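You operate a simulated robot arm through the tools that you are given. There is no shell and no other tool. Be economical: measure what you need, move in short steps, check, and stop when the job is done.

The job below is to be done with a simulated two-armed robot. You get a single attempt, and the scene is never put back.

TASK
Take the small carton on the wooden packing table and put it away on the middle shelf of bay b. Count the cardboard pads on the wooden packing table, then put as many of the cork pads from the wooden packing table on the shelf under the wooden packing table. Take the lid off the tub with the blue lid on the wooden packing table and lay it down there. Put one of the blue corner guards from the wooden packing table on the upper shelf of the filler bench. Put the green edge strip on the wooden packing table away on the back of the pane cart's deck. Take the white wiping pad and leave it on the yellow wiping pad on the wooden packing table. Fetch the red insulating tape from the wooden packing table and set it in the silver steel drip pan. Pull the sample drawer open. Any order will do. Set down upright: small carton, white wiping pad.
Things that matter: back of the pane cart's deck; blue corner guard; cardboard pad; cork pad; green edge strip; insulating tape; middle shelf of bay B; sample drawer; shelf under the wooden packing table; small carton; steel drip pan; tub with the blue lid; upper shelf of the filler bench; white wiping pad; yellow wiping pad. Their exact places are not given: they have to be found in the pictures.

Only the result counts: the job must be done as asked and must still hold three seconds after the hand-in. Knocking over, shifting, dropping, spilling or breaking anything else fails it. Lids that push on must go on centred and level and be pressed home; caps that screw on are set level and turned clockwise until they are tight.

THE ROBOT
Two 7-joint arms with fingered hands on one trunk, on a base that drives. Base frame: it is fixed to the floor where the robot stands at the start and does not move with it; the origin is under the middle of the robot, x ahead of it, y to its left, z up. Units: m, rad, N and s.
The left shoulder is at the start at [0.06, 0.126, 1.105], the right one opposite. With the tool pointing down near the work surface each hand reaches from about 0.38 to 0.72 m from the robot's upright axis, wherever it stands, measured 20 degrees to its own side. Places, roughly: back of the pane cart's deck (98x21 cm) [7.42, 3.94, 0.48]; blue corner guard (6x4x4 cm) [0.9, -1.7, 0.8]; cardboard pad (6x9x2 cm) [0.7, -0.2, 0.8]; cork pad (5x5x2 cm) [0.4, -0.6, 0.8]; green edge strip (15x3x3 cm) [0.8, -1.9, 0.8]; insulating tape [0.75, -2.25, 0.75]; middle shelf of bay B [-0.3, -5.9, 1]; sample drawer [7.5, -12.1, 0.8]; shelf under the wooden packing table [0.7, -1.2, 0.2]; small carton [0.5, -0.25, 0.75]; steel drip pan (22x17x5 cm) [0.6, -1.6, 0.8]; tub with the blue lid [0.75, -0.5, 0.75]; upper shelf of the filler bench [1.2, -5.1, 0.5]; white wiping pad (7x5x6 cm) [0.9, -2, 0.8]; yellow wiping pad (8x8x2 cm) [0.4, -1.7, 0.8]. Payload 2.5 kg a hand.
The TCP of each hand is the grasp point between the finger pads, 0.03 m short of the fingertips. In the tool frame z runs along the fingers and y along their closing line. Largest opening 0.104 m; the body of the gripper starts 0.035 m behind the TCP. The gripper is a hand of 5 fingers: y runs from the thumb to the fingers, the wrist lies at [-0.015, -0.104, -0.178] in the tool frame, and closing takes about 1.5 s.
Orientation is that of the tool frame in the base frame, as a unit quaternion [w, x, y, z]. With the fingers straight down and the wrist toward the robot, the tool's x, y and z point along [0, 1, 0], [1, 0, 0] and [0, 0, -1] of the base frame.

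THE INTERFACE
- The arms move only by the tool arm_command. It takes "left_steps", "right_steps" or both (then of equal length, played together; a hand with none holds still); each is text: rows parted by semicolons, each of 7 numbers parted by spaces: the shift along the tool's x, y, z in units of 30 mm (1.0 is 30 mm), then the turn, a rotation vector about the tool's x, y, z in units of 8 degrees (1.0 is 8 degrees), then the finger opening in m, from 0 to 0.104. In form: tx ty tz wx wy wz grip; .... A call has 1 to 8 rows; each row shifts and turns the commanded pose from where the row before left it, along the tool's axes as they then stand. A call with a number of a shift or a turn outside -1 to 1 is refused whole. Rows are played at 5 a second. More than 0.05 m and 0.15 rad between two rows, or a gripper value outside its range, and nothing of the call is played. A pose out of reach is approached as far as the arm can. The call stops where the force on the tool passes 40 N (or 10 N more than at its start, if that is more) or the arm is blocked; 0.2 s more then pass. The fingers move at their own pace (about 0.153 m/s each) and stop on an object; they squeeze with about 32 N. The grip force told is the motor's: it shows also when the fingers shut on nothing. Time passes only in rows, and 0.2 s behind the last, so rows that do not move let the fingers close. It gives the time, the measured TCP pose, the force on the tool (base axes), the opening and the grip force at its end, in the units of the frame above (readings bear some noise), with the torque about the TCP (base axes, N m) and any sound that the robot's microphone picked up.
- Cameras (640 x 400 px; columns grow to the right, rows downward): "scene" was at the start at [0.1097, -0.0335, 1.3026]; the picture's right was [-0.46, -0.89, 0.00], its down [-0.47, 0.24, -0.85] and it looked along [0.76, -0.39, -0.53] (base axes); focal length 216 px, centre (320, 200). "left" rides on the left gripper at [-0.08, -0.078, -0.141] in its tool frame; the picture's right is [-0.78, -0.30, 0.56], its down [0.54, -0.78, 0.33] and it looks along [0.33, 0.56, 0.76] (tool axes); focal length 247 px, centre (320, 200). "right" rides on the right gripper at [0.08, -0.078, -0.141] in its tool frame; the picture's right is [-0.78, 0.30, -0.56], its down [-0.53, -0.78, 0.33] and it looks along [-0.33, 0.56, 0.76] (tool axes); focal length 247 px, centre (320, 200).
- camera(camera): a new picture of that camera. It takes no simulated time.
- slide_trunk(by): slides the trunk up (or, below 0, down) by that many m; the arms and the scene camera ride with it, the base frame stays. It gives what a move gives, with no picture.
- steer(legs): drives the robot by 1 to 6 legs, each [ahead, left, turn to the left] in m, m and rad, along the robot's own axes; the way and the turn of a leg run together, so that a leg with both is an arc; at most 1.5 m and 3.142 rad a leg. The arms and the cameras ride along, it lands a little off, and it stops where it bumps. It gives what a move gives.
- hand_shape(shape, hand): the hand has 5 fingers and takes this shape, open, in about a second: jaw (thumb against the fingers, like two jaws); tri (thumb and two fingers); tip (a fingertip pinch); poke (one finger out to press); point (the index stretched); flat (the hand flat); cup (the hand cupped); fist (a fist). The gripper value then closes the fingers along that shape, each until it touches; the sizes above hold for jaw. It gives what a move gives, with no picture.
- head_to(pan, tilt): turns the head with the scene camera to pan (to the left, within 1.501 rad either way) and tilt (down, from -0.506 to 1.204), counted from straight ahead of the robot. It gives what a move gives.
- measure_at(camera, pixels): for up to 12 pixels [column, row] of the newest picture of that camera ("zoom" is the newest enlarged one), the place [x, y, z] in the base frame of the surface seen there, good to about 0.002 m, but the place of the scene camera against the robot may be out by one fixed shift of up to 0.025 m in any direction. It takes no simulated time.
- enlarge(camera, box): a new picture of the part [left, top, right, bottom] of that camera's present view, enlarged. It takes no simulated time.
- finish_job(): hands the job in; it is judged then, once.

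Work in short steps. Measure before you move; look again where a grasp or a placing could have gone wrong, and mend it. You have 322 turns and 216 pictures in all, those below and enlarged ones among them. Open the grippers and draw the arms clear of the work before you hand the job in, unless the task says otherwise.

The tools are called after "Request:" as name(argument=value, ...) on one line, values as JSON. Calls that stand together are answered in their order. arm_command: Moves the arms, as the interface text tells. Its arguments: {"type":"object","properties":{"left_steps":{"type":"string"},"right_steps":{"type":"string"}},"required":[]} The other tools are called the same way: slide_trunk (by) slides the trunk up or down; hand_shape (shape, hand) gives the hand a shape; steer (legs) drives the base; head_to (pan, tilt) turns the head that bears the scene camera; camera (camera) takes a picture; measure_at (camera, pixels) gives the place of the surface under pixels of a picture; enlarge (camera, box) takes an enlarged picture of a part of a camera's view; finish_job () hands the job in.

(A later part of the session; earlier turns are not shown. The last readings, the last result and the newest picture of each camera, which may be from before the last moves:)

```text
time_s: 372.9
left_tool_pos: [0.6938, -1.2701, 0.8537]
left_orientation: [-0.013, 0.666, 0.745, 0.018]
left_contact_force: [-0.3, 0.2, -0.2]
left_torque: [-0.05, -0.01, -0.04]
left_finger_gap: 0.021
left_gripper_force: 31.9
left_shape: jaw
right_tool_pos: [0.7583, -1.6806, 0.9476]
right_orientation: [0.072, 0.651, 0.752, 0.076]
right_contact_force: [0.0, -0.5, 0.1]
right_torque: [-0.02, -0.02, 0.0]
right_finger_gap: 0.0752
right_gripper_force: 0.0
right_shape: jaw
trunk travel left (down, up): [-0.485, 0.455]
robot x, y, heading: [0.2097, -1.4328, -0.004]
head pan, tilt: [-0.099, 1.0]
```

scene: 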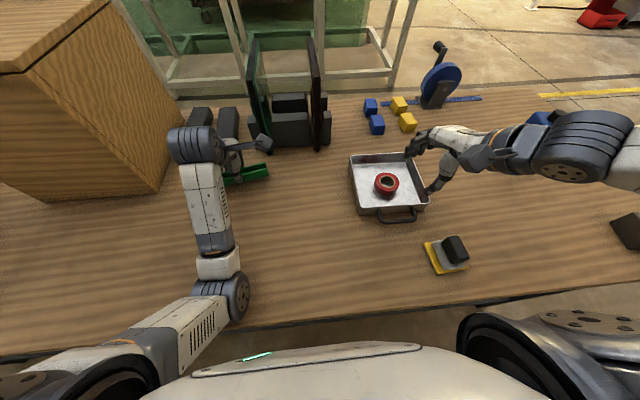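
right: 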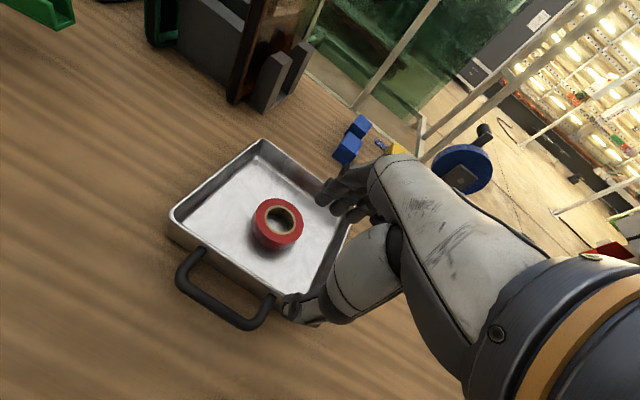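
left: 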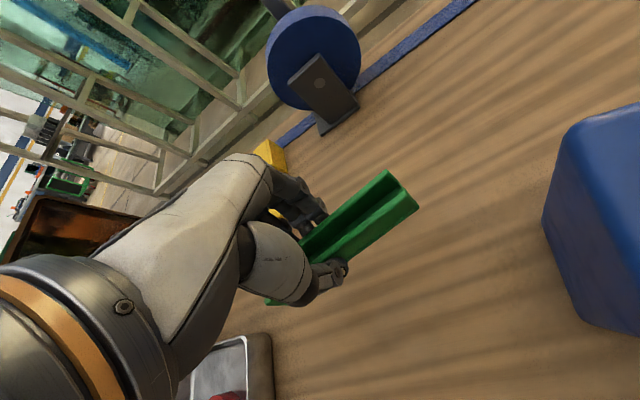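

Next I go over the guard at about z=0.90.

Request:
arm_command(right_steps="-0.14 0.85 0.5 0 0 0 0.075;-0.14 0.85 0.75 0 0 0 0.075;-0.14 0.85 0.9 0 0 0 0.075")

Request:
camera(camera="right")

```text
time_s: 373.7
left_tool_pos: [0.6957, -1.2703, 0.8528]
left_orientation: [-0.014, 0.666, 0.746, 0.018]
left_contact_force: [-0.1, 0.2, -0.4]
left_torque: [0.01, 0.02, 0.02]
left_finger_gap: 0.021
left_gripper_force: 31.8
left_shape: jaw
right_tool_pos: [0.8453, -1.6804, 0.9012]
right_orientation: [0.073, 0.651, 0.751, 0.078]
right_contact_force: [-0.1, 0.5, -0.3]
right_torque: [0.0, -0.02, -0.02]
right_finger_gap: 0.075
right_gripper_force: 0.1
right_shape: jaw
trunk travel left (down, up): [-0.485, 0.455]
robot x, y, heading: [0.2085, -1.4295, -0.004]
head pan, tilt: [-0.099, 1.0]
```

```text
55 pictures are left
```

right: 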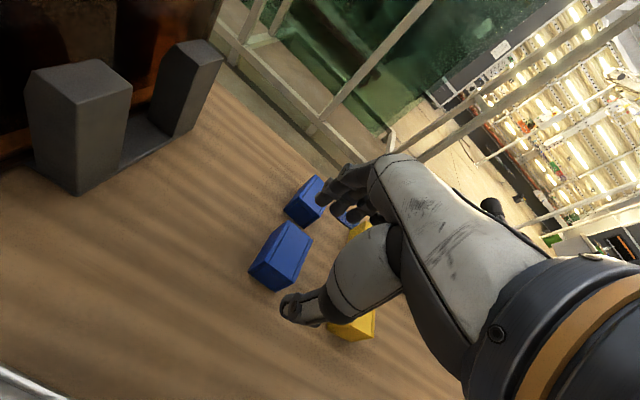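

Reached. I descend the last 6 cm.

Request:
arm_command(right_steps="-0.03 0.09 0.69 0 0 0 0.075;-0.03 0.09 0.69 0 0 0 0.075;-0.03 0.09 0.69 0 0 0 0.075")

Request:
camera(camera="right")

```text
time_s: 374.5
left_tool_pos: [0.6941, -1.2708, 0.8529]
left_orientation: [-0.013, 0.666, 0.745, 0.018]
left_contact_force: [1.3, 0.2, -0.3]
left_torque: [0.03, -0.02, 0.02]
left_finger_gap: 0.021
left_gripper_force: 31.8
left_shape: jaw
right_tool_pos: [0.8652, -1.6806, 0.8422]
right_orientation: [0.073, 0.651, 0.752, 0.077]
right_contact_force: [0.3, -0.2, -0.3]
right_torque: [0.02, 0.03, -0.01]
right_finger_gap: 0.0751
right_gripper_force: 0.0
right_shape: jaw
trunk travel left (down, up): [-0.485, 0.455]
robot x, y, heading: [0.2064, -1.4309, 0.0]
head pan, tilt: [-0.099, 1.0]
```

```text
54 pictures are left
```

right: 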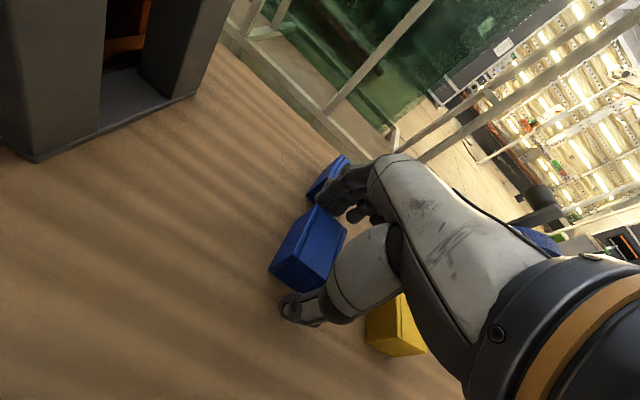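

Exactly on target. I close on the guard and lift.

Request:
arm_command(right_steps="0 0 0 0 0 0 0.03;0 0 0 0 0 0 0.03;0 0 0 0 0 0 0.03;0 0 0 0 0 0 0.03;0 0 0 0 0 0 0.03;0 0 -0.6 0 0 0 0.03;0 0 -0.8 0 0 0 0.03;0 -0.3 -0.8 0 0 0 0.03")

Request:
camera(camera="right")

```text
time_s: 376.3
left_tool_pos: [0.6941, -1.2709, 0.8537]
left_orientation: [-0.012, 0.666, 0.745, 0.018]
left_contact_force: [-0.5, -0.6, 0.1]
left_torque: [0.0, 0.02, 0.01]
left_finger_gap: 0.0212
left_gripper_force: 32.2
left_shape: jaw
right_tool_pos: [0.8445, -1.6824, 0.904]
right_orientation: [0.073, 0.651, 0.751, 0.076]
right_contact_force: [0.0, 0.5, -0.9]
right_torque: [0.02, 0.0, 0.02]
right_finger_gap: 0.0415
right_gripper_force: 32.0
right_shape: jaw
trunk travel left (down, up): [-0.485, 0.455]
robot x, y, heading: [0.2092, -1.4306, -0.006]
head pan, tilt: [-0.099, 1.0]
```

```text
53 pictures are left
```

right: 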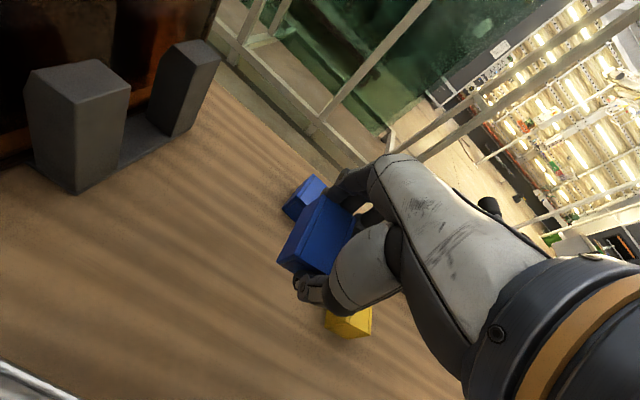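

Guard held. I lift and retract it, back away from the table, raise the trunk a bit and drive toward the filler bench staying heading +x.

Request:
arm_command(right_steps="0 -0.8 -0.6 0 0 0 0.03;0 -0.8 -0.6 0 0 0 0.03;0 -0.8 -0.5 0 0 0 0.03;0 -0.8 0 0 0 0 0.03;0 -0.8 0 0 0 0 0.03;0 -0.8 0 0 0 0 0.03")

Request:
steer(legs=[[-0.27, 0.0, 0.0]])

Request:
slide_trunk(by=0.12)

Request:
steer(legs=[[0.0, -1.4, 0.0], [0.0, -0.9, 0.0], [0.3, 0.0, 0.0], [0.0, -1.15, 0.0]])

Request:
head_to(pan=0.0, tilt=0.7)

Request:
camera(camera="scene")

```text
time_s: 377.7
left_tool_pos: [0.6933, -1.2706, 0.8543]
left_orientation: [-0.014, 0.666, 0.746, 0.017]
left_contact_force: [-0.5, -0.5, 0.0]
left_torque: [-0.03, -0.02, 0.01]
left_finger_gap: 0.0209
left_gripper_force: 32.4
left_shape: jaw
right_tool_pos: [0.6941, -1.703, 0.9233]
right_orientation: [0.072, 0.65, 0.752, 0.079]
right_contact_force: [-0.2, -0.5, 0.5]
right_torque: [0.0, 0.02, 0.0]
right_finger_gap: 0.0411
right_gripper_force: 32.1
right_shape: jaw
trunk travel left (down, up): [-0.485, 0.455]
robot x, y, heading: [0.2118, -1.4311, -0.002]
head pan, tilt: [-0.099, 1.0]
```

```text
time_s: 379.6
left_tool_pos: [0.4273, -1.267, 0.8536]
left_orientation: [-0.014, 0.665, 0.747, 0.018]
left_contact_force: [-0.2, -0.1, -0.1]
left_torque: [0.01, 0.03, 0.0]
left_finger_gap: 0.021
left_gripper_force: 32.1
left_shape: jaw
right_tool_pos: [0.4305, -1.7017, 0.9239]
right_orientation: [0.072, 0.649, 0.753, 0.077]
right_contact_force: [-0.2, 0.2, 0.1]
right_torque: [0.01, -0.02, 0.0]
right_finger_gap: 0.0412
right_gripper_force: 31.9
right_shape: jaw
trunk travel left (down, up): [-0.485, 0.455]
robot x, y, heading: [-0.0608, -1.4319, 0.004]
head pan, tilt: [-0.099, 1.0]
```

```text
time_s: 381.1
left_tool_pos: [0.4267, -1.2684, 0.9735]
left_orientation: [-0.013, 0.664, 0.748, 0.018]
left_contact_force: [0.1, -0.5, -0.3]
left_torque: [-0.03, -0.03, 0.02]
left_finger_gap: 0.0211
left_gripper_force: 32.5
left_shape: jaw
right_tool_pos: [0.4311, -1.7007, 1.0434]
right_orientation: [0.072, 0.649, 0.753, 0.078]
right_contact_force: [0.1, 0.3, -0.8]
right_torque: [0.01, -0.01, 0.01]
right_finger_gap: 0.0412
right_gripper_force: 32.0
right_shape: jaw
trunk travel left (down, up): [-0.605, 0.335]
robot x, y, heading: [-0.0581, -1.4324, -0.001]
head pan, tilt: [-0.099, 1.0]
```

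```text
time_s: 399.3
left_tool_pos: [0.6492, -4.6909, 0.9724]
left_orientation: [-0.014, 0.674, 0.738, 0.019]
left_contact_force: [-0.3, -0.2, -0.4]
left_torque: [0.03, -0.01, -0.01]
left_finger_gap: 0.021
left_gripper_force: 32.7
left_shape: jaw
right_tool_pos: [0.6403, -5.1248, 1.0431]
right_orientation: [0.073, 0.659, 0.745, 0.077]
right_contact_force: [1.4, -0.6, -0.1]
right_torque: [0.01, 0.02, -0.02]
right_finger_gap: 0.0411
right_gripper_force: 32.3
right_shape: jaw
trunk travel left (down, up): [-0.605, 0.335]
robot x, y, heading: [0.1601, -4.8421, -0.019]
head pan, tilt: [-0.099, 1.0]
```

```text
time_s: 400.1
left_tool_pos: [0.6488, -4.6913, 0.9734]
left_orientation: [-0.013, 0.674, 0.739, 0.017]
left_contact_force: [-0.2, -0.7, -0.6]
left_torque: [0.0, -0.01, 0.0]
left_finger_gap: 0.021
left_gripper_force: 31.6
left_shape: jaw
right_tool_pos: [0.6417, -5.1244, 1.0433]
right_orientation: [0.074, 0.659, 0.745, 0.077]
right_contact_force: [0.2, -0.1, -0.2]
right_torque: [0.0, -0.01, -0.03]
right_finger_gap: 0.041
right_gripper_force: 31.8
right_shape: jaw
trunk travel left (down, up): [-0.605, 0.335]
robot x, y, heading: [0.1608, -4.8431, -0.022]
head pan, tilt: [0.0, 0.7]
```

```text
52 pictures are left
```

scene: 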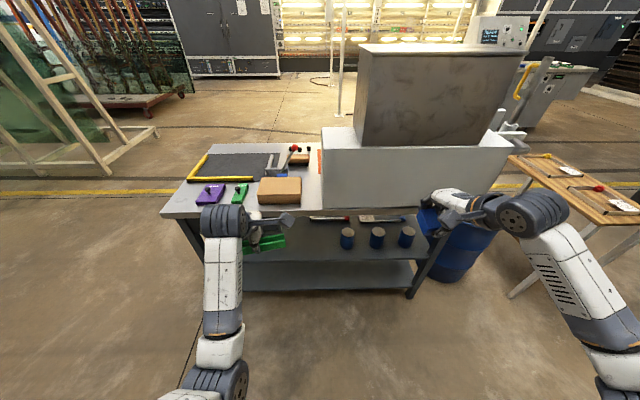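

I measure the filler bench's upper shelf free area, the cans and the bench-top edge.

Request:
measure_at(camera="scene", pixels=[[300, 250], [310, 240], [330, 235], [300, 258], [347, 245], [376, 245], [300, 280], [300, 214], [400, 255], [415, 295], [345, 255], [270, 255]])

Request:
enlarge(camera="scene", box=[230, 190, 450, 310])

```text
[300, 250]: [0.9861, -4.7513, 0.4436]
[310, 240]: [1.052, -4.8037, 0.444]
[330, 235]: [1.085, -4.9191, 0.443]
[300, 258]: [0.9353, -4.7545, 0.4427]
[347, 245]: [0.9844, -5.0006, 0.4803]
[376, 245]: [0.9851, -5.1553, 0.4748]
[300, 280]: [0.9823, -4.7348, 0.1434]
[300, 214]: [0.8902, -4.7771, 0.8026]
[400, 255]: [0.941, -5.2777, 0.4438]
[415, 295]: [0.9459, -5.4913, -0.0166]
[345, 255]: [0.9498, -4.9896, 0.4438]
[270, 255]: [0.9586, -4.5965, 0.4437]
```

```text
2.91 times, centred on (340, 250) of scene
```

zoom: 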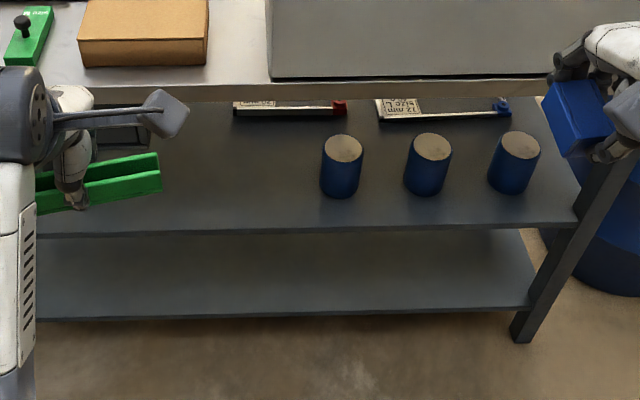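

Upper shelf z≈0.461, front edge x≈0.935; free area y≈-4.5…-4.93. I retract the left hand, shift left 0.23 m, and lower the trunk in front of the bench.

Request:
arm_command(left_steps="0 -0.8 0 0 0 0 0.01;0 -0.8 0 0 0 0 0.01;0 -0.8 0 0 0 0 0.01;0 -0.8 0 0 0 0 0.01")

Request:
steer(legs=[[0.0, 0.23, 0.02]])

Request:
slide_trunk(by=-0.3)

Request:
slide_trunk(by=-0.2)

Request:
camera(camera="scene")

```text
time_s: 401.1
left_tool_pos: [0.5553, -4.6974, 0.9738]
left_orientation: [-0.014, 0.672, 0.74, 0.024]
left_contact_force: [-0.6, -0.6, -0.3]
left_torque: [0.01, -0.01, 0.01]
left_finger_gap: 0.0211
left_gripper_force: 32.6
left_shape: jaw
right_tool_pos: [0.6407, -5.1247, 1.0428]
right_orientation: [0.074, 0.66, 0.744, 0.077]
right_contact_force: [0.2, 0.1, 0.4]
right_torque: [-0.01, 0.01, 0.02]
right_finger_gap: 0.041
right_gripper_force: 31.6
right_shape: jaw
trunk travel left (down, up): [-0.605, 0.335]
robot x, y, heading: [0.1598, -4.8391, -0.023]
head pan, tilt: [0.0, 0.7]
```

```text
time_s: 402.9
left_tool_pos: [0.5554, -4.4625, 0.9726]
left_orientation: [-0.015, 0.667, 0.744, 0.023]
left_contact_force: [0.3, 0.1, -1.2]
left_torque: [0.02, -0.01, -0.04]
left_finger_gap: 0.0209
left_gripper_force: 31.9
left_shape: jaw
right_tool_pos: [0.6482, -4.8891, 1.0439]
right_orientation: [0.073, 0.653, 0.75, 0.077]
right_contact_force: [-0.6, -0.2, 0.1]
right_torque: [-0.05, 0.0, 0.03]
right_finger_gap: 0.0413
right_gripper_force: 32.0
right_shape: jaw
trunk travel left (down, up): [-0.605, 0.335]
robot x, y, heading: [0.1592, -4.6124, -0.012]
head pan, tilt: [0.0, 0.7]
```

```text
time_s: 405.9
left_tool_pos: [0.5564, -4.4614, 0.6739]
left_orientation: [-0.016, 0.667, 0.744, 0.023]
left_contact_force: [-0.4, 0.3, -0.8]
left_torque: [0.0, 0.02, 0.0]
left_finger_gap: 0.0213
left_gripper_force: 31.9
left_shape: jaw
right_tool_pos: [0.6493, -4.8889, 0.7442]
right_orientation: [0.073, 0.653, 0.75, 0.078]
right_contact_force: [0.6, 0.4, 0.4]
right_torque: [0.01, 0.02, -0.02]
right_finger_gap: 0.0412
right_gripper_force: 31.4
right_shape: jaw
trunk travel left (down, up): [-0.305, 0.635]
robot x, y, heading: [0.165, -4.6151, -0.011]
head pan, tilt: [0.0, 0.7]
```

```text
time_s: 408.2
left_tool_pos: [0.5491, -4.4678, 0.5765]
left_orientation: [-0.016, 0.668, 0.744, 0.01]
left_contact_force: [-0.5, 0.7, -1.1]
left_torque: [-0.01, 0.0, 0.0]
left_finger_gap: 0.0212
left_gripper_force: 31.9
left_shape: jaw
right_tool_pos: [0.6437, -4.894, 0.6535]
right_orientation: [0.071, 0.653, 0.751, 0.065]
right_contact_force: [0.6, 0.5, -0.4]
right_torque: [-0.01, 0.02, 0.02]
right_finger_gap: 0.0408
right_gripper_force: 31.3
right_shape: jaw
trunk travel left (down, up): [-0.218, 0.722]
robot x, y, heading: [0.1553, -4.6273, -0.011]
head pan, tilt: [0.0, 0.7]
stopped: the arm was blocked; the commanded pose is now the measured one
```

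```text
50 pictures are left
```

scene: 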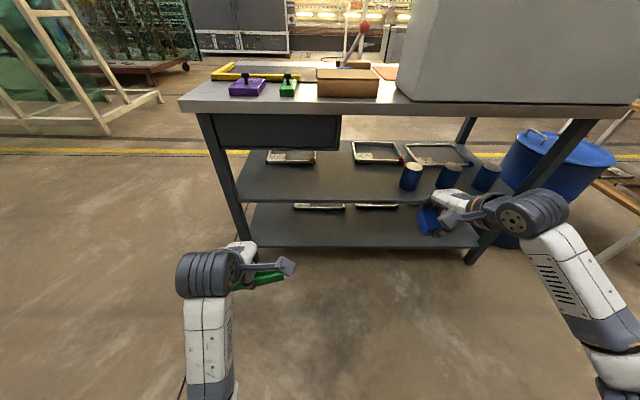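

Something was blocked – probably my right side over the orange tray behind. I raise the trunk again and look back to the right.

Request:
slide_trunk(by=0.08)

Request:
head_to(pan=-1.5, tilt=0.7)

Request:
camera(camera="scene")

```text
time_s: 409.4
left_tool_pos: [0.5419, -4.4753, 0.665]
left_orientation: [-0.015, 0.667, 0.744, 0.024]
left_contact_force: [0.1, 0.0, -1.2]
left_torque: [-0.01, -0.02, -0.01]
left_finger_gap: 0.0213
left_gripper_force: 31.6
left_shape: jaw
right_tool_pos: [0.6363, -4.9007, 0.7355]
right_orientation: [0.072, 0.653, 0.749, 0.079]
right_contact_force: [-0.1, -0.3, 0.3]
right_torque: [-0.01, -0.01, -0.01]
right_finger_gap: 0.041
right_gripper_force: 32.2
right_shape: jaw
trunk travel left (down, up): [-0.298, 0.642]
robot x, y, heading: [0.1498, -4.6247, -0.013]
head pan, tilt: [0.0, 0.7]
```

```text
time_s: 411.0
left_tool_pos: [0.5421, -4.4743, 0.6647]
left_orientation: [-0.015, 0.667, 0.744, 0.024]
left_contact_force: [0.3, 0.4, -0.2]
left_torque: [0.01, 0.0, 0.0]
left_finger_gap: 0.0214
left_gripper_force: 31.5
left_shape: jaw
right_tool_pos: [0.6358, -4.9014, 0.7374]
right_orientation: [0.073, 0.653, 0.749, 0.077]
right_contact_force: [0.7, -0.2, 0.0]
right_torque: [0.0, 0.0, 0.0]
right_finger_gap: 0.0412
right_gripper_force: 31.5
right_shape: jaw
trunk travel left (down, up): [-0.298, 0.642]
robot x, y, heading: [0.153, -4.628, -0.013]
head pan, tilt: [-1.499, 0.7]
```

```text
49 pictures are left
```

scene: 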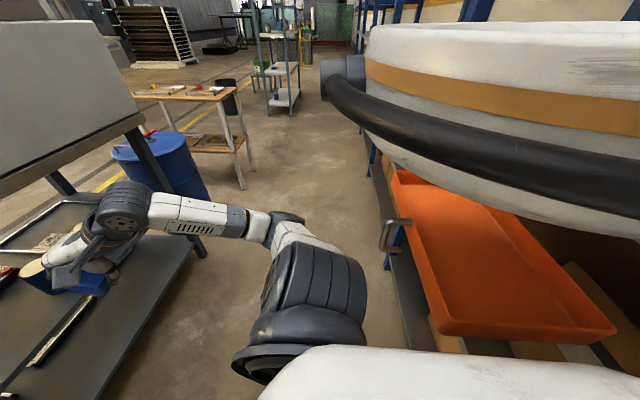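

The tray seems level. I measure its front edge to compare with before (x≈-0.061, z≈0.808 at y≈-4.88).

Request:
measure_at(camera="scene", pixels=[[395, 180], [440, 320], [420, 250], [610, 335], [470, 280], [385, 240]])

```text
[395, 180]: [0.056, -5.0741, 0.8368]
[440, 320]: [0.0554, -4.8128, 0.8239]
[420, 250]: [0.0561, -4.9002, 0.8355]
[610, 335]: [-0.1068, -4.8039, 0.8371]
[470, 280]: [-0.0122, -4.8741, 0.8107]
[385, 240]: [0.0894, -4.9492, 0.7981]
```

The tray looks in place; my torso likely touched its corner. I drive 0.16 m forward, away from it, before lowering further.

Request:
steer(legs=[[0.16, 0.04, 0.012]])

Request:
slide_trunk(by=-0.19)

Request:
camera(camera="scene")

Request:
measure_at(camera="scene", pixels=[[400, 150], [430, 300], [420, 220], [600, 330]])

```text
time_s: 412.4
left_tool_pos: [0.7022, -4.4307, 0.6652]
left_orientation: [-0.016, 0.664, 0.747, 0.024]
left_contact_force: [-0.9, 0.3, -0.7]
left_torque: [0.01, 0.0, -0.02]
left_finger_gap: 0.0212
left_gripper_force: 32.3
left_shape: jaw
right_tool_pos: [0.7998, -4.8574, 0.7368]
right_orientation: [0.072, 0.649, 0.753, 0.078]
right_contact_force: [0.1, -0.4, 0.2]
right_torque: [-0.01, 0.0, -0.01]
right_finger_gap: 0.0412
right_gripper_force: 31.4
right_shape: jaw
trunk travel left (down, up): [-0.298, 0.642]
robot x, y, heading: [0.3092, -4.588, -0.0]
head pan, tilt: [-1.499, 0.7]
```

```text
time_s: 414.5
left_tool_pos: [0.7, -4.4274, 0.4899]
left_orientation: [-0.008, 0.665, 0.747, 0.01]
left_contact_force: [-0.1, -0.2, -0.9]
left_torque: [0.01, -0.01, 0.01]
left_finger_gap: 0.021
left_gripper_force: 31.8
left_shape: jaw
right_tool_pos: [0.7977, -4.8511, 0.5728]
right_orientation: [0.08, 0.65, 0.753, 0.064]
right_contact_force: [0.2, 1.0, 0.7]
right_torque: [-0.02, -0.02, -0.01]
right_finger_gap: 0.0411
right_gripper_force: 32.5
right_shape: jaw
trunk travel left (down, up): [-0.108, 0.832]
robot x, y, heading: [0.31, -4.5865, -0.005]
head pan, tilt: [-1.499, 0.7]
```

```text
48 pictures are left
```

scene: 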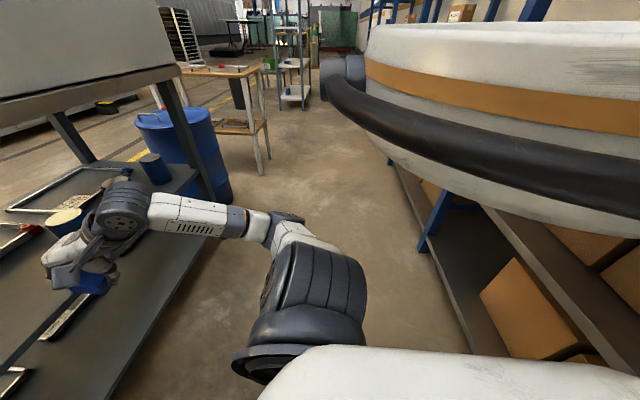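

```text
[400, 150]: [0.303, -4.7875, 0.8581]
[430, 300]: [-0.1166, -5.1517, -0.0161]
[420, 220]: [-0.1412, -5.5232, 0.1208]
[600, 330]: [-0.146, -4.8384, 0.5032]
```

Readings show a slight tilt again. I look at the left side to see if the left elbow touches something.

Request:
head_to(pan=0.5, tilt=0.9)

Request:
camera(camera="scene")

```text
time_s: 416.4
left_tool_pos: [0.7021, -4.427, 0.4902]
left_orientation: [-0.009, 0.664, 0.747, 0.01]
left_contact_force: [-0.1, -0.3, -1.0]
left_torque: [0.0, 0.01, 0.02]
left_finger_gap: 0.0212
left_gripper_force: 32.3
left_shape: jaw
right_tool_pos: [0.7996, -4.8513, 0.5724]
right_orientation: [0.079, 0.65, 0.753, 0.064]
right_contact_force: [-0.1, 0.1, -0.4]
right_torque: [-0.01, 0.0, -0.01]
right_finger_gap: 0.0411
right_gripper_force: 32.2
right_shape: jaw
trunk travel left (down, up): [-0.108, 0.832]
robot x, y, heading: [0.3096, -4.5884, 0.0]
head pan, tilt: [0.499, 0.901]
```

```text
47 pictures are left
```

scene: 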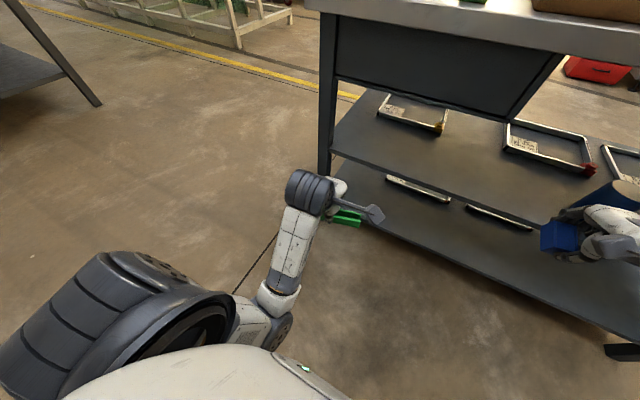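

Probably the retracted left elbow presses on my own base. I extend the left hand 8 cm forward and see whether the tilt vanishes.

Request:
arm_command(left_steps="0 0.9 0 0 0 0 0.01;0 0.9 0 0 0 0 0.01;0 0.9 0 0 0 0 0.01")

Request:
measure_at(camera="scene", pixels=[[500, 115], [340, 75], [470, 100], [550, 70], [400, 95], [480, 160], [620, 205], [560, 150], [510, 140]])

```text
time_s: 417.2
left_tool_pos: [0.7809, -4.4182, 0.4908]
left_orientation: [-0.011, 0.665, 0.746, 0.009]
left_contact_force: [0.1, -0.4, -0.5]
left_torque: [0.01, 0.0, 0.0]
left_finger_gap: 0.0211
left_gripper_force: 32.1
left_shape: jaw
right_tool_pos: [0.8014, -4.8513, 0.5721]
right_orientation: [0.078, 0.65, 0.753, 0.064]
right_contact_force: [0.1, 0.7, -0.5]
right_torque: [0.01, 0.01, 0.02]
right_finger_gap: 0.041
right_gripper_force: 31.7
right_shape: jaw
trunk travel left (down, up): [-0.108, 0.832]
robot x, y, heading: [0.3111, -4.5867, 0.0]
head pan, tilt: [0.499, 0.901]
```

```text
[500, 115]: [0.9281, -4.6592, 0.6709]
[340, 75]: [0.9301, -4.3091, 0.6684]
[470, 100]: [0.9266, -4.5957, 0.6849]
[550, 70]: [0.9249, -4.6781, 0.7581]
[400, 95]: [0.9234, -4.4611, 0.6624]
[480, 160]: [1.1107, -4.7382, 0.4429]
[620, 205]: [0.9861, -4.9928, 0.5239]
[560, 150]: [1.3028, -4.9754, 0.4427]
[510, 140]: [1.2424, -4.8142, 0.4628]
```

No change from that, so it may be my back shell near the tray handle. Driving forward moves me away anyway: I retract the left hand again and go 0.19 m forward with the right hand entering above the shelf.

Request:
arm_command(left_steps="0 -0.9 0 0 0 0 0.01;0 -0.9 0 0 0 0 0.01;0 -0.9 0 0 0 0 0.01")

Request:
steer(legs=[[0.19, 0.0, 0.0]])

Request:
head_to(pan=-0.3, tilt=0.8)

Request:
camera(camera="scene")

```text
time_s: 418.1
left_tool_pos: [0.7026, -4.425, 0.4903]
left_orientation: [-0.01, 0.664, 0.748, 0.013]
left_contact_force: [-0.7, -0.3, 0.1]
left_torque: [0.03, 0.0, 0.0]
left_finger_gap: 0.0209
left_gripper_force: 31.5
left_shape: jaw
right_tool_pos: [0.7992, -4.851, 0.5717]
right_orientation: [0.078, 0.65, 0.753, 0.063]
right_contact_force: [0.2, -0.3, -0.4]
right_torque: [0.01, -0.03, 0.02]
right_finger_gap: 0.041
right_gripper_force: 31.9
right_shape: jaw
trunk travel left (down, up): [-0.108, 0.832]
robot x, y, heading: [0.3095, -4.5917, -0.004]
head pan, tilt: [0.499, 0.901]
```

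```text
time_s: 419.2
left_tool_pos: [0.6998, -4.4283, 0.4844]
left_orientation: [-0.017, 0.666, 0.745, 0.011]
left_contact_force: [0.2, -0.7, -0.5]
left_torque: [0.0, -0.01, -0.03]
left_finger_gap: 0.0212
left_gripper_force: 32.4
left_shape: jaw
right_tool_pos: [0.7968, -4.8544, 0.5641]
right_orientation: [0.075, 0.653, 0.751, 0.061]
right_contact_force: [0.1, -0.1, -0.3]
right_torque: [-0.02, -0.01, 0.02]
right_finger_gap: 0.0411
right_gripper_force: 31.8
right_shape: jaw
trunk travel left (down, up): [-0.108, 0.832]
robot x, y, heading: [0.3076, -4.5925, -0.01]
head pan, tilt: [0.499, 0.901]
stopped in leg 1: the robot was blocked; the commanded pose is now the measured one
```

```text
time_s: 420.3
left_tool_pos: [0.7025, -4.4268, 0.4862]
left_orientation: [-0.014, 0.666, 0.746, 0.011]
left_contact_force: [-1.4, -0.6, 0.4]
left_torque: [0.01, 0.01, 0.04]
left_finger_gap: 0.0211
left_gripper_force: 31.7
left_shape: jaw
right_tool_pos: [0.7992, -4.8526, 0.5663]
right_orientation: [0.075, 0.652, 0.752, 0.061]
right_contact_force: [-0.3, -0.3, -0.6]
right_torque: [-0.03, -0.05, 0.0]
right_finger_gap: 0.041
right_gripper_force: 31.8
right_shape: jaw
trunk travel left (down, up): [-0.108, 0.832]
robot x, y, heading: [0.3078, -4.5835, 0.001]
head pan, tilt: [-0.3, 0.799]
```

```text
46 pictures are left
```

scene: 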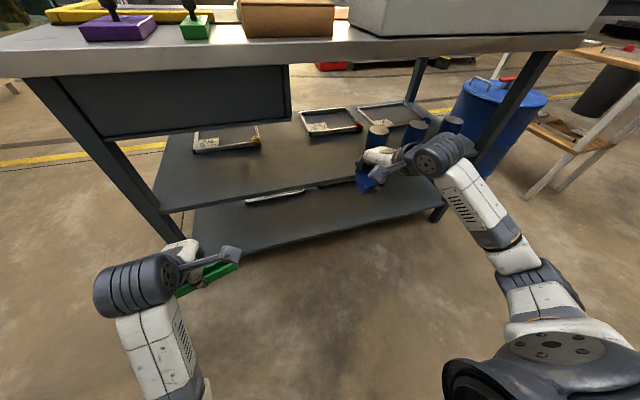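

I'm being held by something behind, likely the tray under my back shell. I raise the trunk to free it, shift left well clear of the tray (y≈-4.35), and lower there.

Request:
slide_trunk(by=0.2)

Request:
steer(legs=[[0.0, 0.25, 0.0]])

Request:
head_to(pan=-1.5, tilt=0.6)

Request:
camera(camera="scene")

```text
time_s: 422.5
left_tool_pos: [0.6997, -4.4316, 0.6764]
left_orientation: [-0.018, 0.664, 0.747, 0.028]
left_contact_force: [0.4, -0.7, 0.3]
left_torque: [-0.01, 0.01, 0.0]
left_finger_gap: 0.021
left_gripper_force: 31.8
left_shape: jaw
right_tool_pos: [0.7941, -4.8608, 0.7467]
right_orientation: [0.073, 0.652, 0.751, 0.077]
right_contact_force: [0.1, 0.2, 0.2]
right_torque: [-0.01, 0.0, -0.01]
right_finger_gap: 0.0413
right_gripper_force: 31.8
right_shape: jaw
trunk travel left (down, up): [-0.308, 0.632]
robot x, y, heading: [0.3099, -4.592, 0.001]
head pan, tilt: [-0.3, 0.799]
```

```text
time_s: 424.4
left_tool_pos: [0.6992, -4.1776, 0.677]
left_orientation: [-0.017, 0.664, 0.747, 0.028]
left_contact_force: [-0.6, -0.7, -0.2]
left_torque: [-0.02, 0.02, 0.03]
left_finger_gap: 0.0209
left_gripper_force: 32.6
left_shape: jaw
right_tool_pos: [0.7957, -4.6062, 0.7457]
right_orientation: [0.072, 0.65, 0.752, 0.079]
right_contact_force: [-0.2, -0.4, -0.5]
right_torque: [0.0, 0.03, 0.0]
right_finger_gap: 0.0412
right_gripper_force: 31.7
right_shape: jaw
trunk travel left (down, up): [-0.308, 0.632]
robot x, y, heading: [0.3074, -4.3361, -0.003]
head pan, tilt: [-0.3, 0.799]
```

```text
time_s: 425.8
left_tool_pos: [0.6991, -4.178, 0.6769]
left_orientation: [-0.017, 0.664, 0.747, 0.029]
left_contact_force: [0.0, 0.4, -0.2]
left_torque: [0.01, -0.02, -0.01]
left_finger_gap: 0.0209
left_gripper_force: 32.1
left_shape: jaw
right_tool_pos: [0.7958, -4.6053, 0.7459]
right_orientation: [0.072, 0.65, 0.752, 0.078]
right_contact_force: [0.0, 0.2, 0.1]
right_torque: [-0.02, 0.01, 0.03]
right_finger_gap: 0.0409
right_gripper_force: 32.1
right_shape: jaw
trunk travel left (down, up): [-0.308, 0.632]
robot x, y, heading: [0.3094, -4.3336, -0.002]
head pan, tilt: [-1.499, 0.6]
```

```text
45 pictures are left
```

scene: 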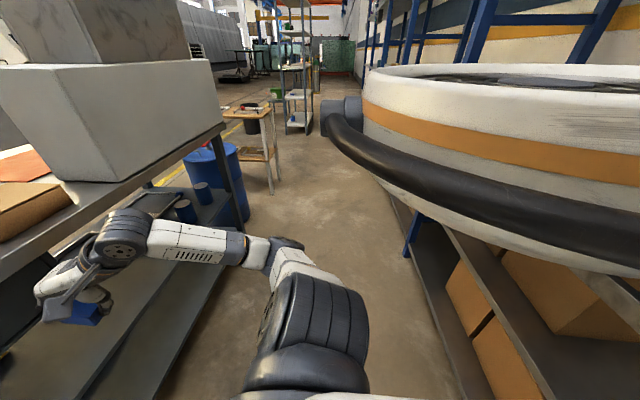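

Now I lower the trunk here and check that hands drop by the same amount.

Request:
slide_trunk(by=-0.19)

```text
time_s: 427.8
left_tool_pos: [0.6995, -4.1774, 0.4866]
left_orientation: [-0.017, 0.664, 0.747, 0.028]
left_contact_force: [-0.1, -0.4, -1.1]
left_torque: [0.0, 0.01, 0.0]
left_finger_gap: 0.0209
left_gripper_force: 32.6
left_shape: jaw
right_tool_pos: [0.7979, -4.6052, 0.5562]
right_orientation: [0.072, 0.651, 0.752, 0.078]
right_contact_force: [0.0, -0.4, -0.2]
right_torque: [0.01, -0.02, -0.01]
right_finger_gap: 0.0409
right_gripper_force: 31.9
right_shape: jaw
trunk travel left (down, up): [-0.118, 0.822]
robot x, y, heading: [0.3095, -4.3372, -0.005]
head pan, tilt: [-1.499, 0.6]
```

Exactly 0.19 m with no tilt – so it was the tray. Now I move the right hand 0.2 m to the right, in front of the free shelf area.

Request:
arm_command(right_steps="-0.92 -0.12 -0.02 0 0 0 0.03;-0.92 -0.12 -0.02 0 0 0 0.03;-0.92 -0.12 -0.02 0 0 0 0.03;-0.92 -0.12 -0.02 0 0 0 0.03;-0.92 -0.12 -0.02 0 0 0 0.03;-0.92 -0.12 -0.02 0 0 0 0.03;-0.92 -0.12 -0.02 0 0 0 0.03")

Request:
head_to(pan=-0.6, tilt=0.7)

Request:
camera(camera="scene")

```text
time_s: 429.4
left_tool_pos: [0.6996, -4.177, 0.4873]
left_orientation: [-0.017, 0.664, 0.747, 0.027]
left_contact_force: [-0.1, 0.1, -0.3]
left_torque: [0.03, 0.0, -0.04]
left_finger_gap: 0.0213
left_gripper_force: 32.1
left_shape: jaw
right_tool_pos: [0.798, -4.8006, 0.5566]
right_orientation: [0.072, 0.651, 0.751, 0.077]
right_contact_force: [0.0, -0.9, -0.3]
right_torque: [0.0, -0.04, 0.01]
right_finger_gap: 0.0412
right_gripper_force: 32.0
right_shape: jaw
trunk travel left (down, up): [-0.118, 0.822]
robot x, y, heading: [0.3097, -4.3376, -0.003]
head pan, tilt: [-1.499, 0.6]
```

```text
time_s: 430.6
left_tool_pos: [0.6994, -4.177, 0.4863]
left_orientation: [-0.017, 0.664, 0.747, 0.028]
left_contact_force: [0.3, 0.3, -0.1]
left_torque: [-0.02, 0.03, 0.01]
left_finger_gap: 0.0209
left_gripper_force: 31.8
left_shape: jaw
right_tool_pos: [0.797, -4.7991, 0.5559]
right_orientation: [0.072, 0.651, 0.751, 0.078]
right_contact_force: [-0.1, -0.3, -0.1]
right_torque: [-0.03, -0.05, 0.02]
right_finger_gap: 0.0411
right_gripper_force: 32.3
right_shape: jaw
trunk travel left (down, up): [-0.118, 0.822]
robot x, y, heading: [0.3091, -4.3333, -0.004]
head pan, tilt: [-0.6, 0.7]
```

```text
44 pictures are left
```

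scene: 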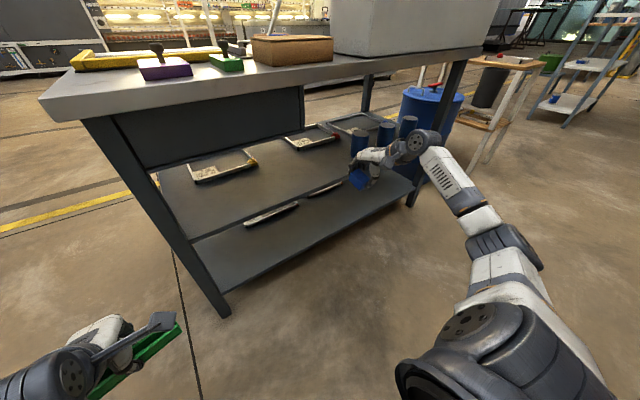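

I move the left hand with the strip 8 cm further left to clear the bench leg, then drive in 0.19 m.

Request:
arm_command(left_steps="0.9 0 0 0 0 0 0.01;0.9 0 0 0 0 0 0.01;0.9 0 0 0 0 0 0.01")

Request:
steer(legs=[[0.19, 0.0, 0.0]])

Request:
camera(camera="right")

```text
time_s: 431.4
left_tool_pos: [0.6894, -4.0967, 0.4922]
left_orientation: [-0.017, 0.664, 0.747, 0.028]
left_contact_force: [0.3, 0.3, 0.1]
left_torque: [0.01, 0.01, 0.01]
left_finger_gap: 0.0213
left_gripper_force: 32.3
left_shape: jaw
right_tool_pos: [0.7969, -4.8004, 0.5567]
right_orientation: [0.071, 0.651, 0.752, 0.078]
right_contact_force: [-0.5, 0.4, -0.4]
right_torque: [0.01, 0.0, -0.02]
right_finger_gap: 0.0408
right_gripper_force: 32.0
right_shape: jaw
trunk travel left (down, up): [-0.118, 0.822]
robot x, y, heading: [0.3095, -4.3323, -0.006]
head pan, tilt: [-0.6, 0.7]
```

```text
time_s: 433.0
left_tool_pos: [0.8756, -4.0976, 0.4919]
left_orientation: [-0.016, 0.664, 0.747, 0.029]
left_contact_force: [0.8, 0.0, -0.9]
left_torque: [-0.02, 0.0, 0.0]
left_finger_gap: 0.0211
left_gripper_force: 32.0
left_shape: jaw
right_tool_pos: [0.9833, -4.8019, 0.5569]
right_orientation: [0.072, 0.651, 0.751, 0.078]
right_contact_force: [-0.7, -0.1, -0.8]
right_torque: [0.03, -0.01, -0.01]
right_finger_gap: 0.0411
right_gripper_force: 31.7
right_shape: jaw
trunk travel left (down, up): [-0.118, 0.822]
robot x, y, heading: [0.4973, -4.3363, -0.007]
head pan, tilt: [-0.6, 0.7]
```

```text
43 pictures are left
```

right: 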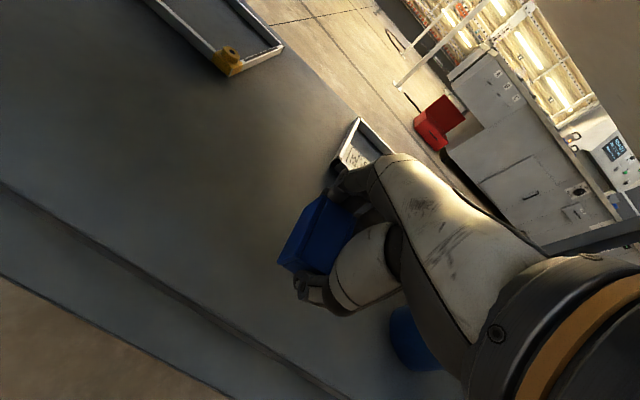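

Guard is over the shelf. I lower with the trunk: 45 mm first, then a few more mm to touch.

Request:
slide_trunk(by=-0.045)

Request:
slide_trunk(by=-0.008)

```text
time_s: 433.9
left_tool_pos: [0.8759, -4.098, 0.447]
left_orientation: [-0.017, 0.664, 0.747, 0.027]
left_contact_force: [-0.8, -1.2, -0.9]
left_torque: [-0.02, -0.01, -0.01]
left_finger_gap: 0.021
left_gripper_force: 32.1
left_shape: jaw
right_tool_pos: [0.9838, -4.8027, 0.5116]
right_orientation: [0.073, 0.652, 0.751, 0.077]
right_contact_force: [-0.4, -0.1, -0.3]
right_torque: [-0.01, -0.01, 0.01]
right_finger_gap: 0.0411
right_gripper_force: 31.6
right_shape: jaw
trunk travel left (down, up): [-0.073, 0.867]
robot x, y, heading: [0.4977, -4.3372, -0.008]
head pan, tilt: [-0.6, 0.7]
```

```text
time_s: 434.4
left_tool_pos: [0.8764, -4.0979, 0.4397]
left_orientation: [-0.017, 0.665, 0.747, 0.028]
left_contact_force: [0.5, -1.0, 0.6]
left_torque: [-0.01, 0.05, 0.04]
left_finger_gap: 0.0211
left_gripper_force: 32.2
left_shape: jaw
right_tool_pos: [0.9834, -4.8016, 0.5042]
right_orientation: [0.072, 0.651, 0.751, 0.078]
right_contact_force: [-0.5, -0.6, -0.5]
right_torque: [0.01, -0.01, -0.01]
right_finger_gap: 0.0412
right_gripper_force: 31.9
right_shape: jaw
trunk travel left (down, up): [-0.065, 0.875]
robot x, y, heading: [0.4975, -4.3319, -0.008]
head pan, tilt: [-0.6, 0.7]
```

Request:
slide_trunk(by=-0.004)

```text
time_s: 434.9
left_tool_pos: [0.8773, -4.0983, 0.4361]
left_orientation: [-0.017, 0.665, 0.746, 0.027]
left_contact_force: [0.2, -0.7, -1.0]
left_torque: [0.01, 0.0, -0.01]
left_finger_gap: 0.021
left_gripper_force: 32.2
left_shape: jaw
right_tool_pos: [0.9836, -4.8023, 0.5002]
right_orientation: [0.074, 0.652, 0.75, 0.078]
right_contact_force: [0.4, 0.0, 4.0]
right_torque: [0.05, 0.07, -0.04]
right_finger_gap: 0.041
right_gripper_force: 32.2
right_shape: jaw
trunk travel left (down, up): [-0.061, 0.879]
robot x, y, heading: [0.4971, -4.3375, -0.003]
head pan, tilt: [-0.6, 0.7]
```

Touching (4 N). I open the right hand and lift with the trunk.

Request:
arm_command(right_steps="0 0 0 0 0 0 0.055;0 0 0 0 0 0 0.07;0 0 0 0 0 0 0.08;0 0 0 0 0 0 0.08")

Request:
slide_trunk(by=0.06)

Request:
camera(camera="right")

```text
time_s: 435.9
left_tool_pos: [0.8754, -4.0982, 0.4357]
left_orientation: [-0.017, 0.665, 0.746, 0.028]
left_contact_force: [0.4, 0.4, -0.8]
left_torque: [0.0, -0.01, -0.01]
left_finger_gap: 0.0211
left_gripper_force: 31.9
left_shape: jaw
right_tool_pos: [0.984, -4.8014, 0.5008]
right_orientation: [0.073, 0.651, 0.752, 0.078]
right_contact_force: [1.3, 0.2, 4.3]
right_torque: [-0.01, 0.11, 0.06]
right_finger_gap: 0.078
right_gripper_force: 0.1
right_shape: jaw
trunk travel left (down, up): [-0.061, 0.879]
robot x, y, heading: [0.4916, -4.3389, -0.008]
head pan, tilt: [-0.6, 0.7]
```

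```text
time_s: 436.9
left_tool_pos: [0.875, -4.0976, 0.4947]
left_orientation: [-0.017, 0.665, 0.747, 0.028]
left_contact_force: [0.2, -0.3, -0.8]
left_torque: [-0.03, 0.02, 0.03]
left_finger_gap: 0.0211
left_gripper_force: 31.6
left_shape: jaw
right_tool_pos: [0.9837, -4.8011, 0.5595]
right_orientation: [0.072, 0.651, 0.751, 0.079]
right_contact_force: [0.1, 0.0, -0.6]
right_torque: [-0.02, -0.02, 0.01]
right_finger_gap: 0.0792
right_gripper_force: 0.0
right_shape: jaw
trunk travel left (down, up): [-0.121, 0.819]
robot x, y, heading: [0.4959, -4.3393, -0.009]
head pan, tilt: [-0.6, 0.7]
```

```text
42 pictures are left
```

right: 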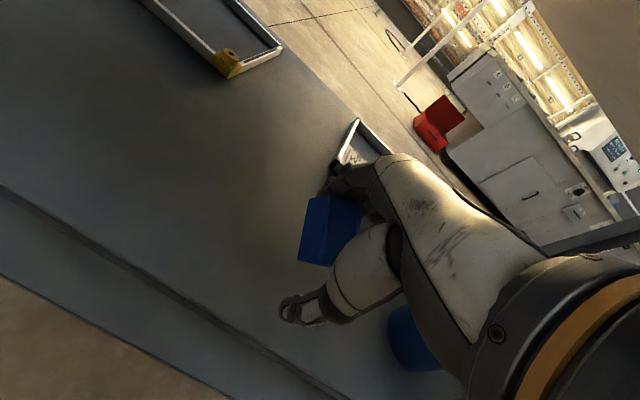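

Guard stays on the shelf below. I back out 0.2 m and verify with the scene camera.

Request:
steer(legs=[[-0.2, 0.0, 0.0]])

Request:
enlarge(camera="scene", box=[150, 80, 450, 280])

```text
time_s: 438.6
left_tool_pos: [0.6748, -4.095, 0.4948]
left_orientation: [-0.017, 0.664, 0.747, 0.027]
left_contact_force: [0.0, 0.1, -0.5]
left_torque: [0.01, 0.0, 0.05]
left_finger_gap: 0.0211
left_gripper_force: 32.2
left_shape: jaw
right_tool_pos: [0.7849, -4.7983, 0.5606]
right_orientation: [0.071, 0.65, 0.753, 0.079]
right_contact_force: [0.2, 0.7, -1.3]
right_torque: [0.0, 0.01, -0.02]
right_finger_gap: 0.0791
right_gripper_force: 0.0
right_shape: jaw
trunk travel left (down, up): [-0.121, 0.819]
robot x, y, heading: [0.2972, -4.3391, 0.002]
head pan, tilt: [-0.6, 0.7]
```

```text
2.00 times, centred on (300, 180) of scene
```

zoom: 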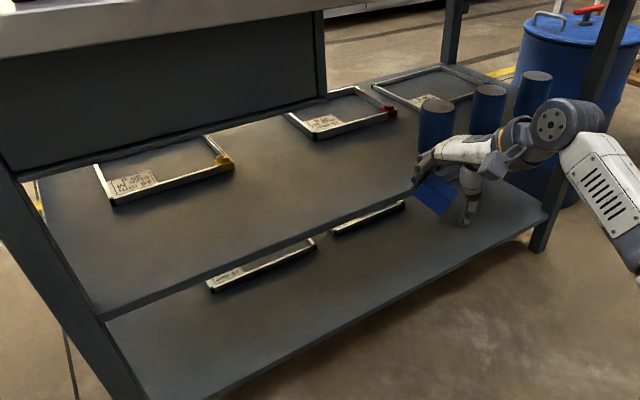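

I must check whether the blue guard is on the shelf or still clinging to the hand.

Request:
camera(camera="right")

Request:
measure_at(camera="zoom", pixels=[[435, 195], [445, 205], [425, 185], [440, 110]])

```text
40 pictures are left
```

right: 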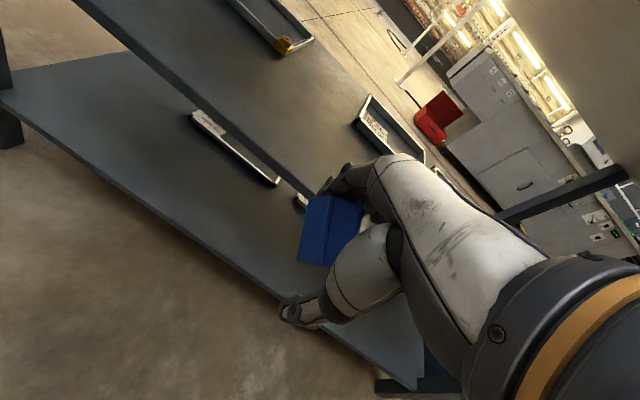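

```text
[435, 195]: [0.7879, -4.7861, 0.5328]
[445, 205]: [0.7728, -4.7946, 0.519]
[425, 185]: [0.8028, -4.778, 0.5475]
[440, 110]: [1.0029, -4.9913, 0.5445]
```

The guard still clings to the fingers. I zoom in to see how.

Request:
enlarge(camera="right", box=[270, 150, 410, 340])

Request:
enlarge(camera="scene", box=[340, 140, 420, 200])

```text
2.11 times, centred on (340, 245) of right
```

zoom: 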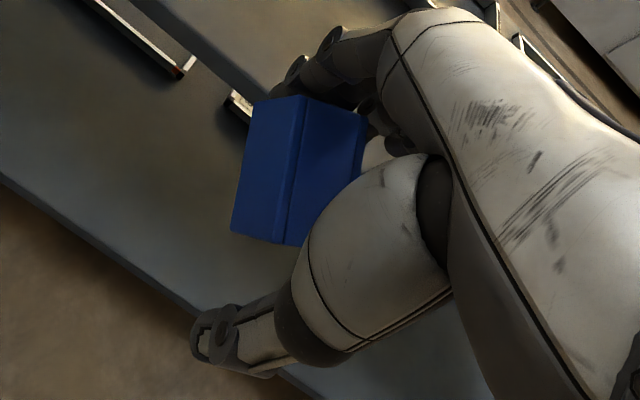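

```text
6.67 times, centred on (380, 170) of scene
```

zoom: 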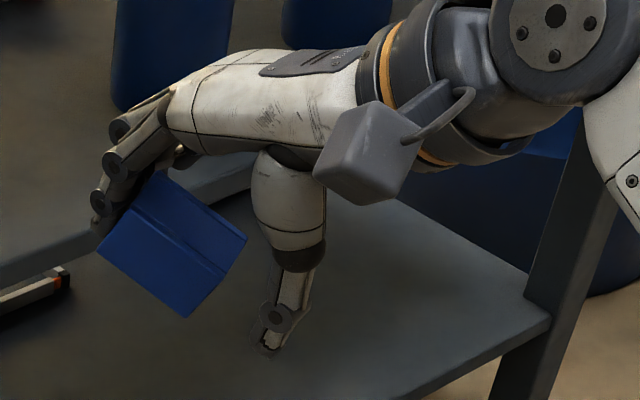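

The guard is wedged tilted against the fingers. I go back over the shelf, lower it close to the surface, and open fully.

Request:
steer(legs=[[0.2, 0.0, 0.0]])

Request:
slide_trunk(by=-0.05)

Request:
arm_command(right_steps="0 0 0 0 0 0 0.104;0 0 0 0 0 0 0.104;0 0 0 0 0 0 0.104;0 0 0 0 0 0 0.104")

Request:
camera(camera="right")

```text
time_s: 440.1
left_tool_pos: [0.8717, -4.0946, 0.495]
left_orientation: [-0.017, 0.663, 0.748, 0.029]
left_contact_force: [0.0, 0.2, 0.2]
left_torque: [0.01, 0.0, 0.01]
left_finger_gap: 0.021
left_gripper_force: 31.9
left_shape: jaw
right_tool_pos: [0.9831, -4.7987, 0.5604]
right_orientation: [0.072, 0.649, 0.753, 0.079]
right_contact_force: [0.7, 0.4, -0.4]
right_torque: [-0.02, 0.06, 0.03]
right_finger_gap: 0.0791
right_gripper_force: 0.0
right_shape: jaw
trunk travel left (down, up): [-0.121, 0.819]
robot x, y, heading: [0.493, -4.3369, 0.006]
head pan, tilt: [-0.6, 0.7]
```

```text
time_s: 441.1
left_tool_pos: [0.871, -4.0956, 0.4447]
left_orientation: [-0.018, 0.662, 0.748, 0.028]
left_contact_force: [0.5, 0.8, 0.0]
left_torque: [-0.01, 0.0, 0.01]
left_finger_gap: 0.021
left_gripper_force: 32.3
left_shape: jaw
right_tool_pos: [0.9831, -4.7983, 0.5101]
right_orientation: [0.072, 0.649, 0.753, 0.078]
right_contact_force: [0.2, -0.2, 0.6]
right_torque: [0.01, 0.01, 0.02]
right_finger_gap: 0.0791
right_gripper_force: 0.0
right_shape: jaw
trunk travel left (down, up): [-0.071, 0.869]
robot x, y, heading: [0.4949, -4.3322, 0.001]
head pan, tilt: [-0.6, 0.7]
```

```text
time_s: 442.1
left_tool_pos: [0.8712, -4.0948, 0.445]
left_orientation: [-0.017, 0.663, 0.748, 0.028]
left_contact_force: [0.8, 0.1, 0.2]
left_torque: [0.0, -0.01, -0.02]
left_finger_gap: 0.0209
left_gripper_force: 31.6
left_shape: jaw
right_tool_pos: [0.9834, -4.7975, 0.5096]
right_orientation: [0.071, 0.65, 0.753, 0.078]
right_contact_force: [0.1, 0.2, 0.5]
right_torque: [-0.01, -0.03, -0.04]
right_finger_gap: 0.1032
right_gripper_force: 0.0
right_shape: jaw
trunk travel left (down, up): [-0.071, 0.869]
robot x, y, heading: [0.492, -4.3362, 0.004]
head pan, tilt: [-0.6, 0.7]
```

```text
37 pictures are left
```

right: 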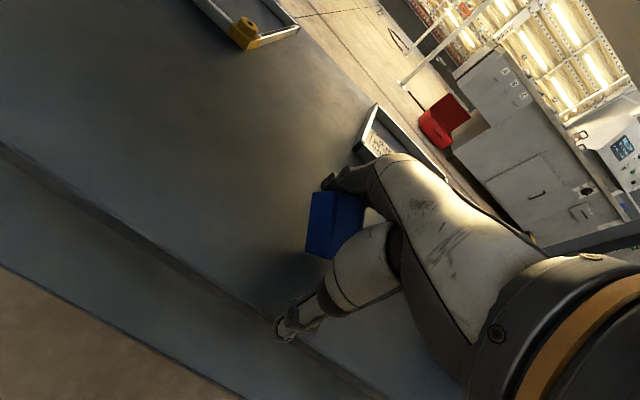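

Now I raise 6 cm and see whether it stays.

Request:
slide_trunk(by=0.06)

Request:
camera(camera="right")

```text
time_s: 443.1
left_tool_pos: [0.8709, -4.0952, 0.5043]
left_orientation: [-0.018, 0.663, 0.748, 0.027]
left_contact_force: [-0.7, 0.2, -0.8]
left_torque: [0.02, 0.01, 0.0]
left_finger_gap: 0.0213
left_gripper_force: 31.2
left_shape: jaw
right_tool_pos: [0.9827, -4.7988, 0.57]
right_orientation: [0.072, 0.649, 0.753, 0.078]
right_contact_force: [-1.4, -0.1, 0.0]
right_torque: [-0.01, 0.02, 0.0]
right_finger_gap: 0.1034
right_gripper_force: 0.1
right_shape: jaw
trunk travel left (down, up): [-0.131, 0.809]
robot x, y, heading: [0.4968, -4.3369, -0.0]
head pan, tilt: [-0.6, 0.7]
```

```text
36 pictures are left
```

right: 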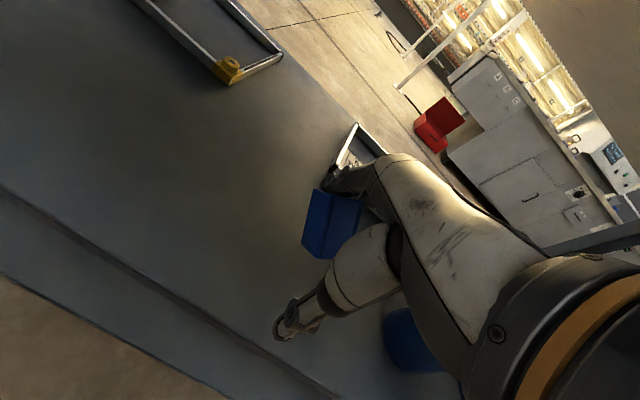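

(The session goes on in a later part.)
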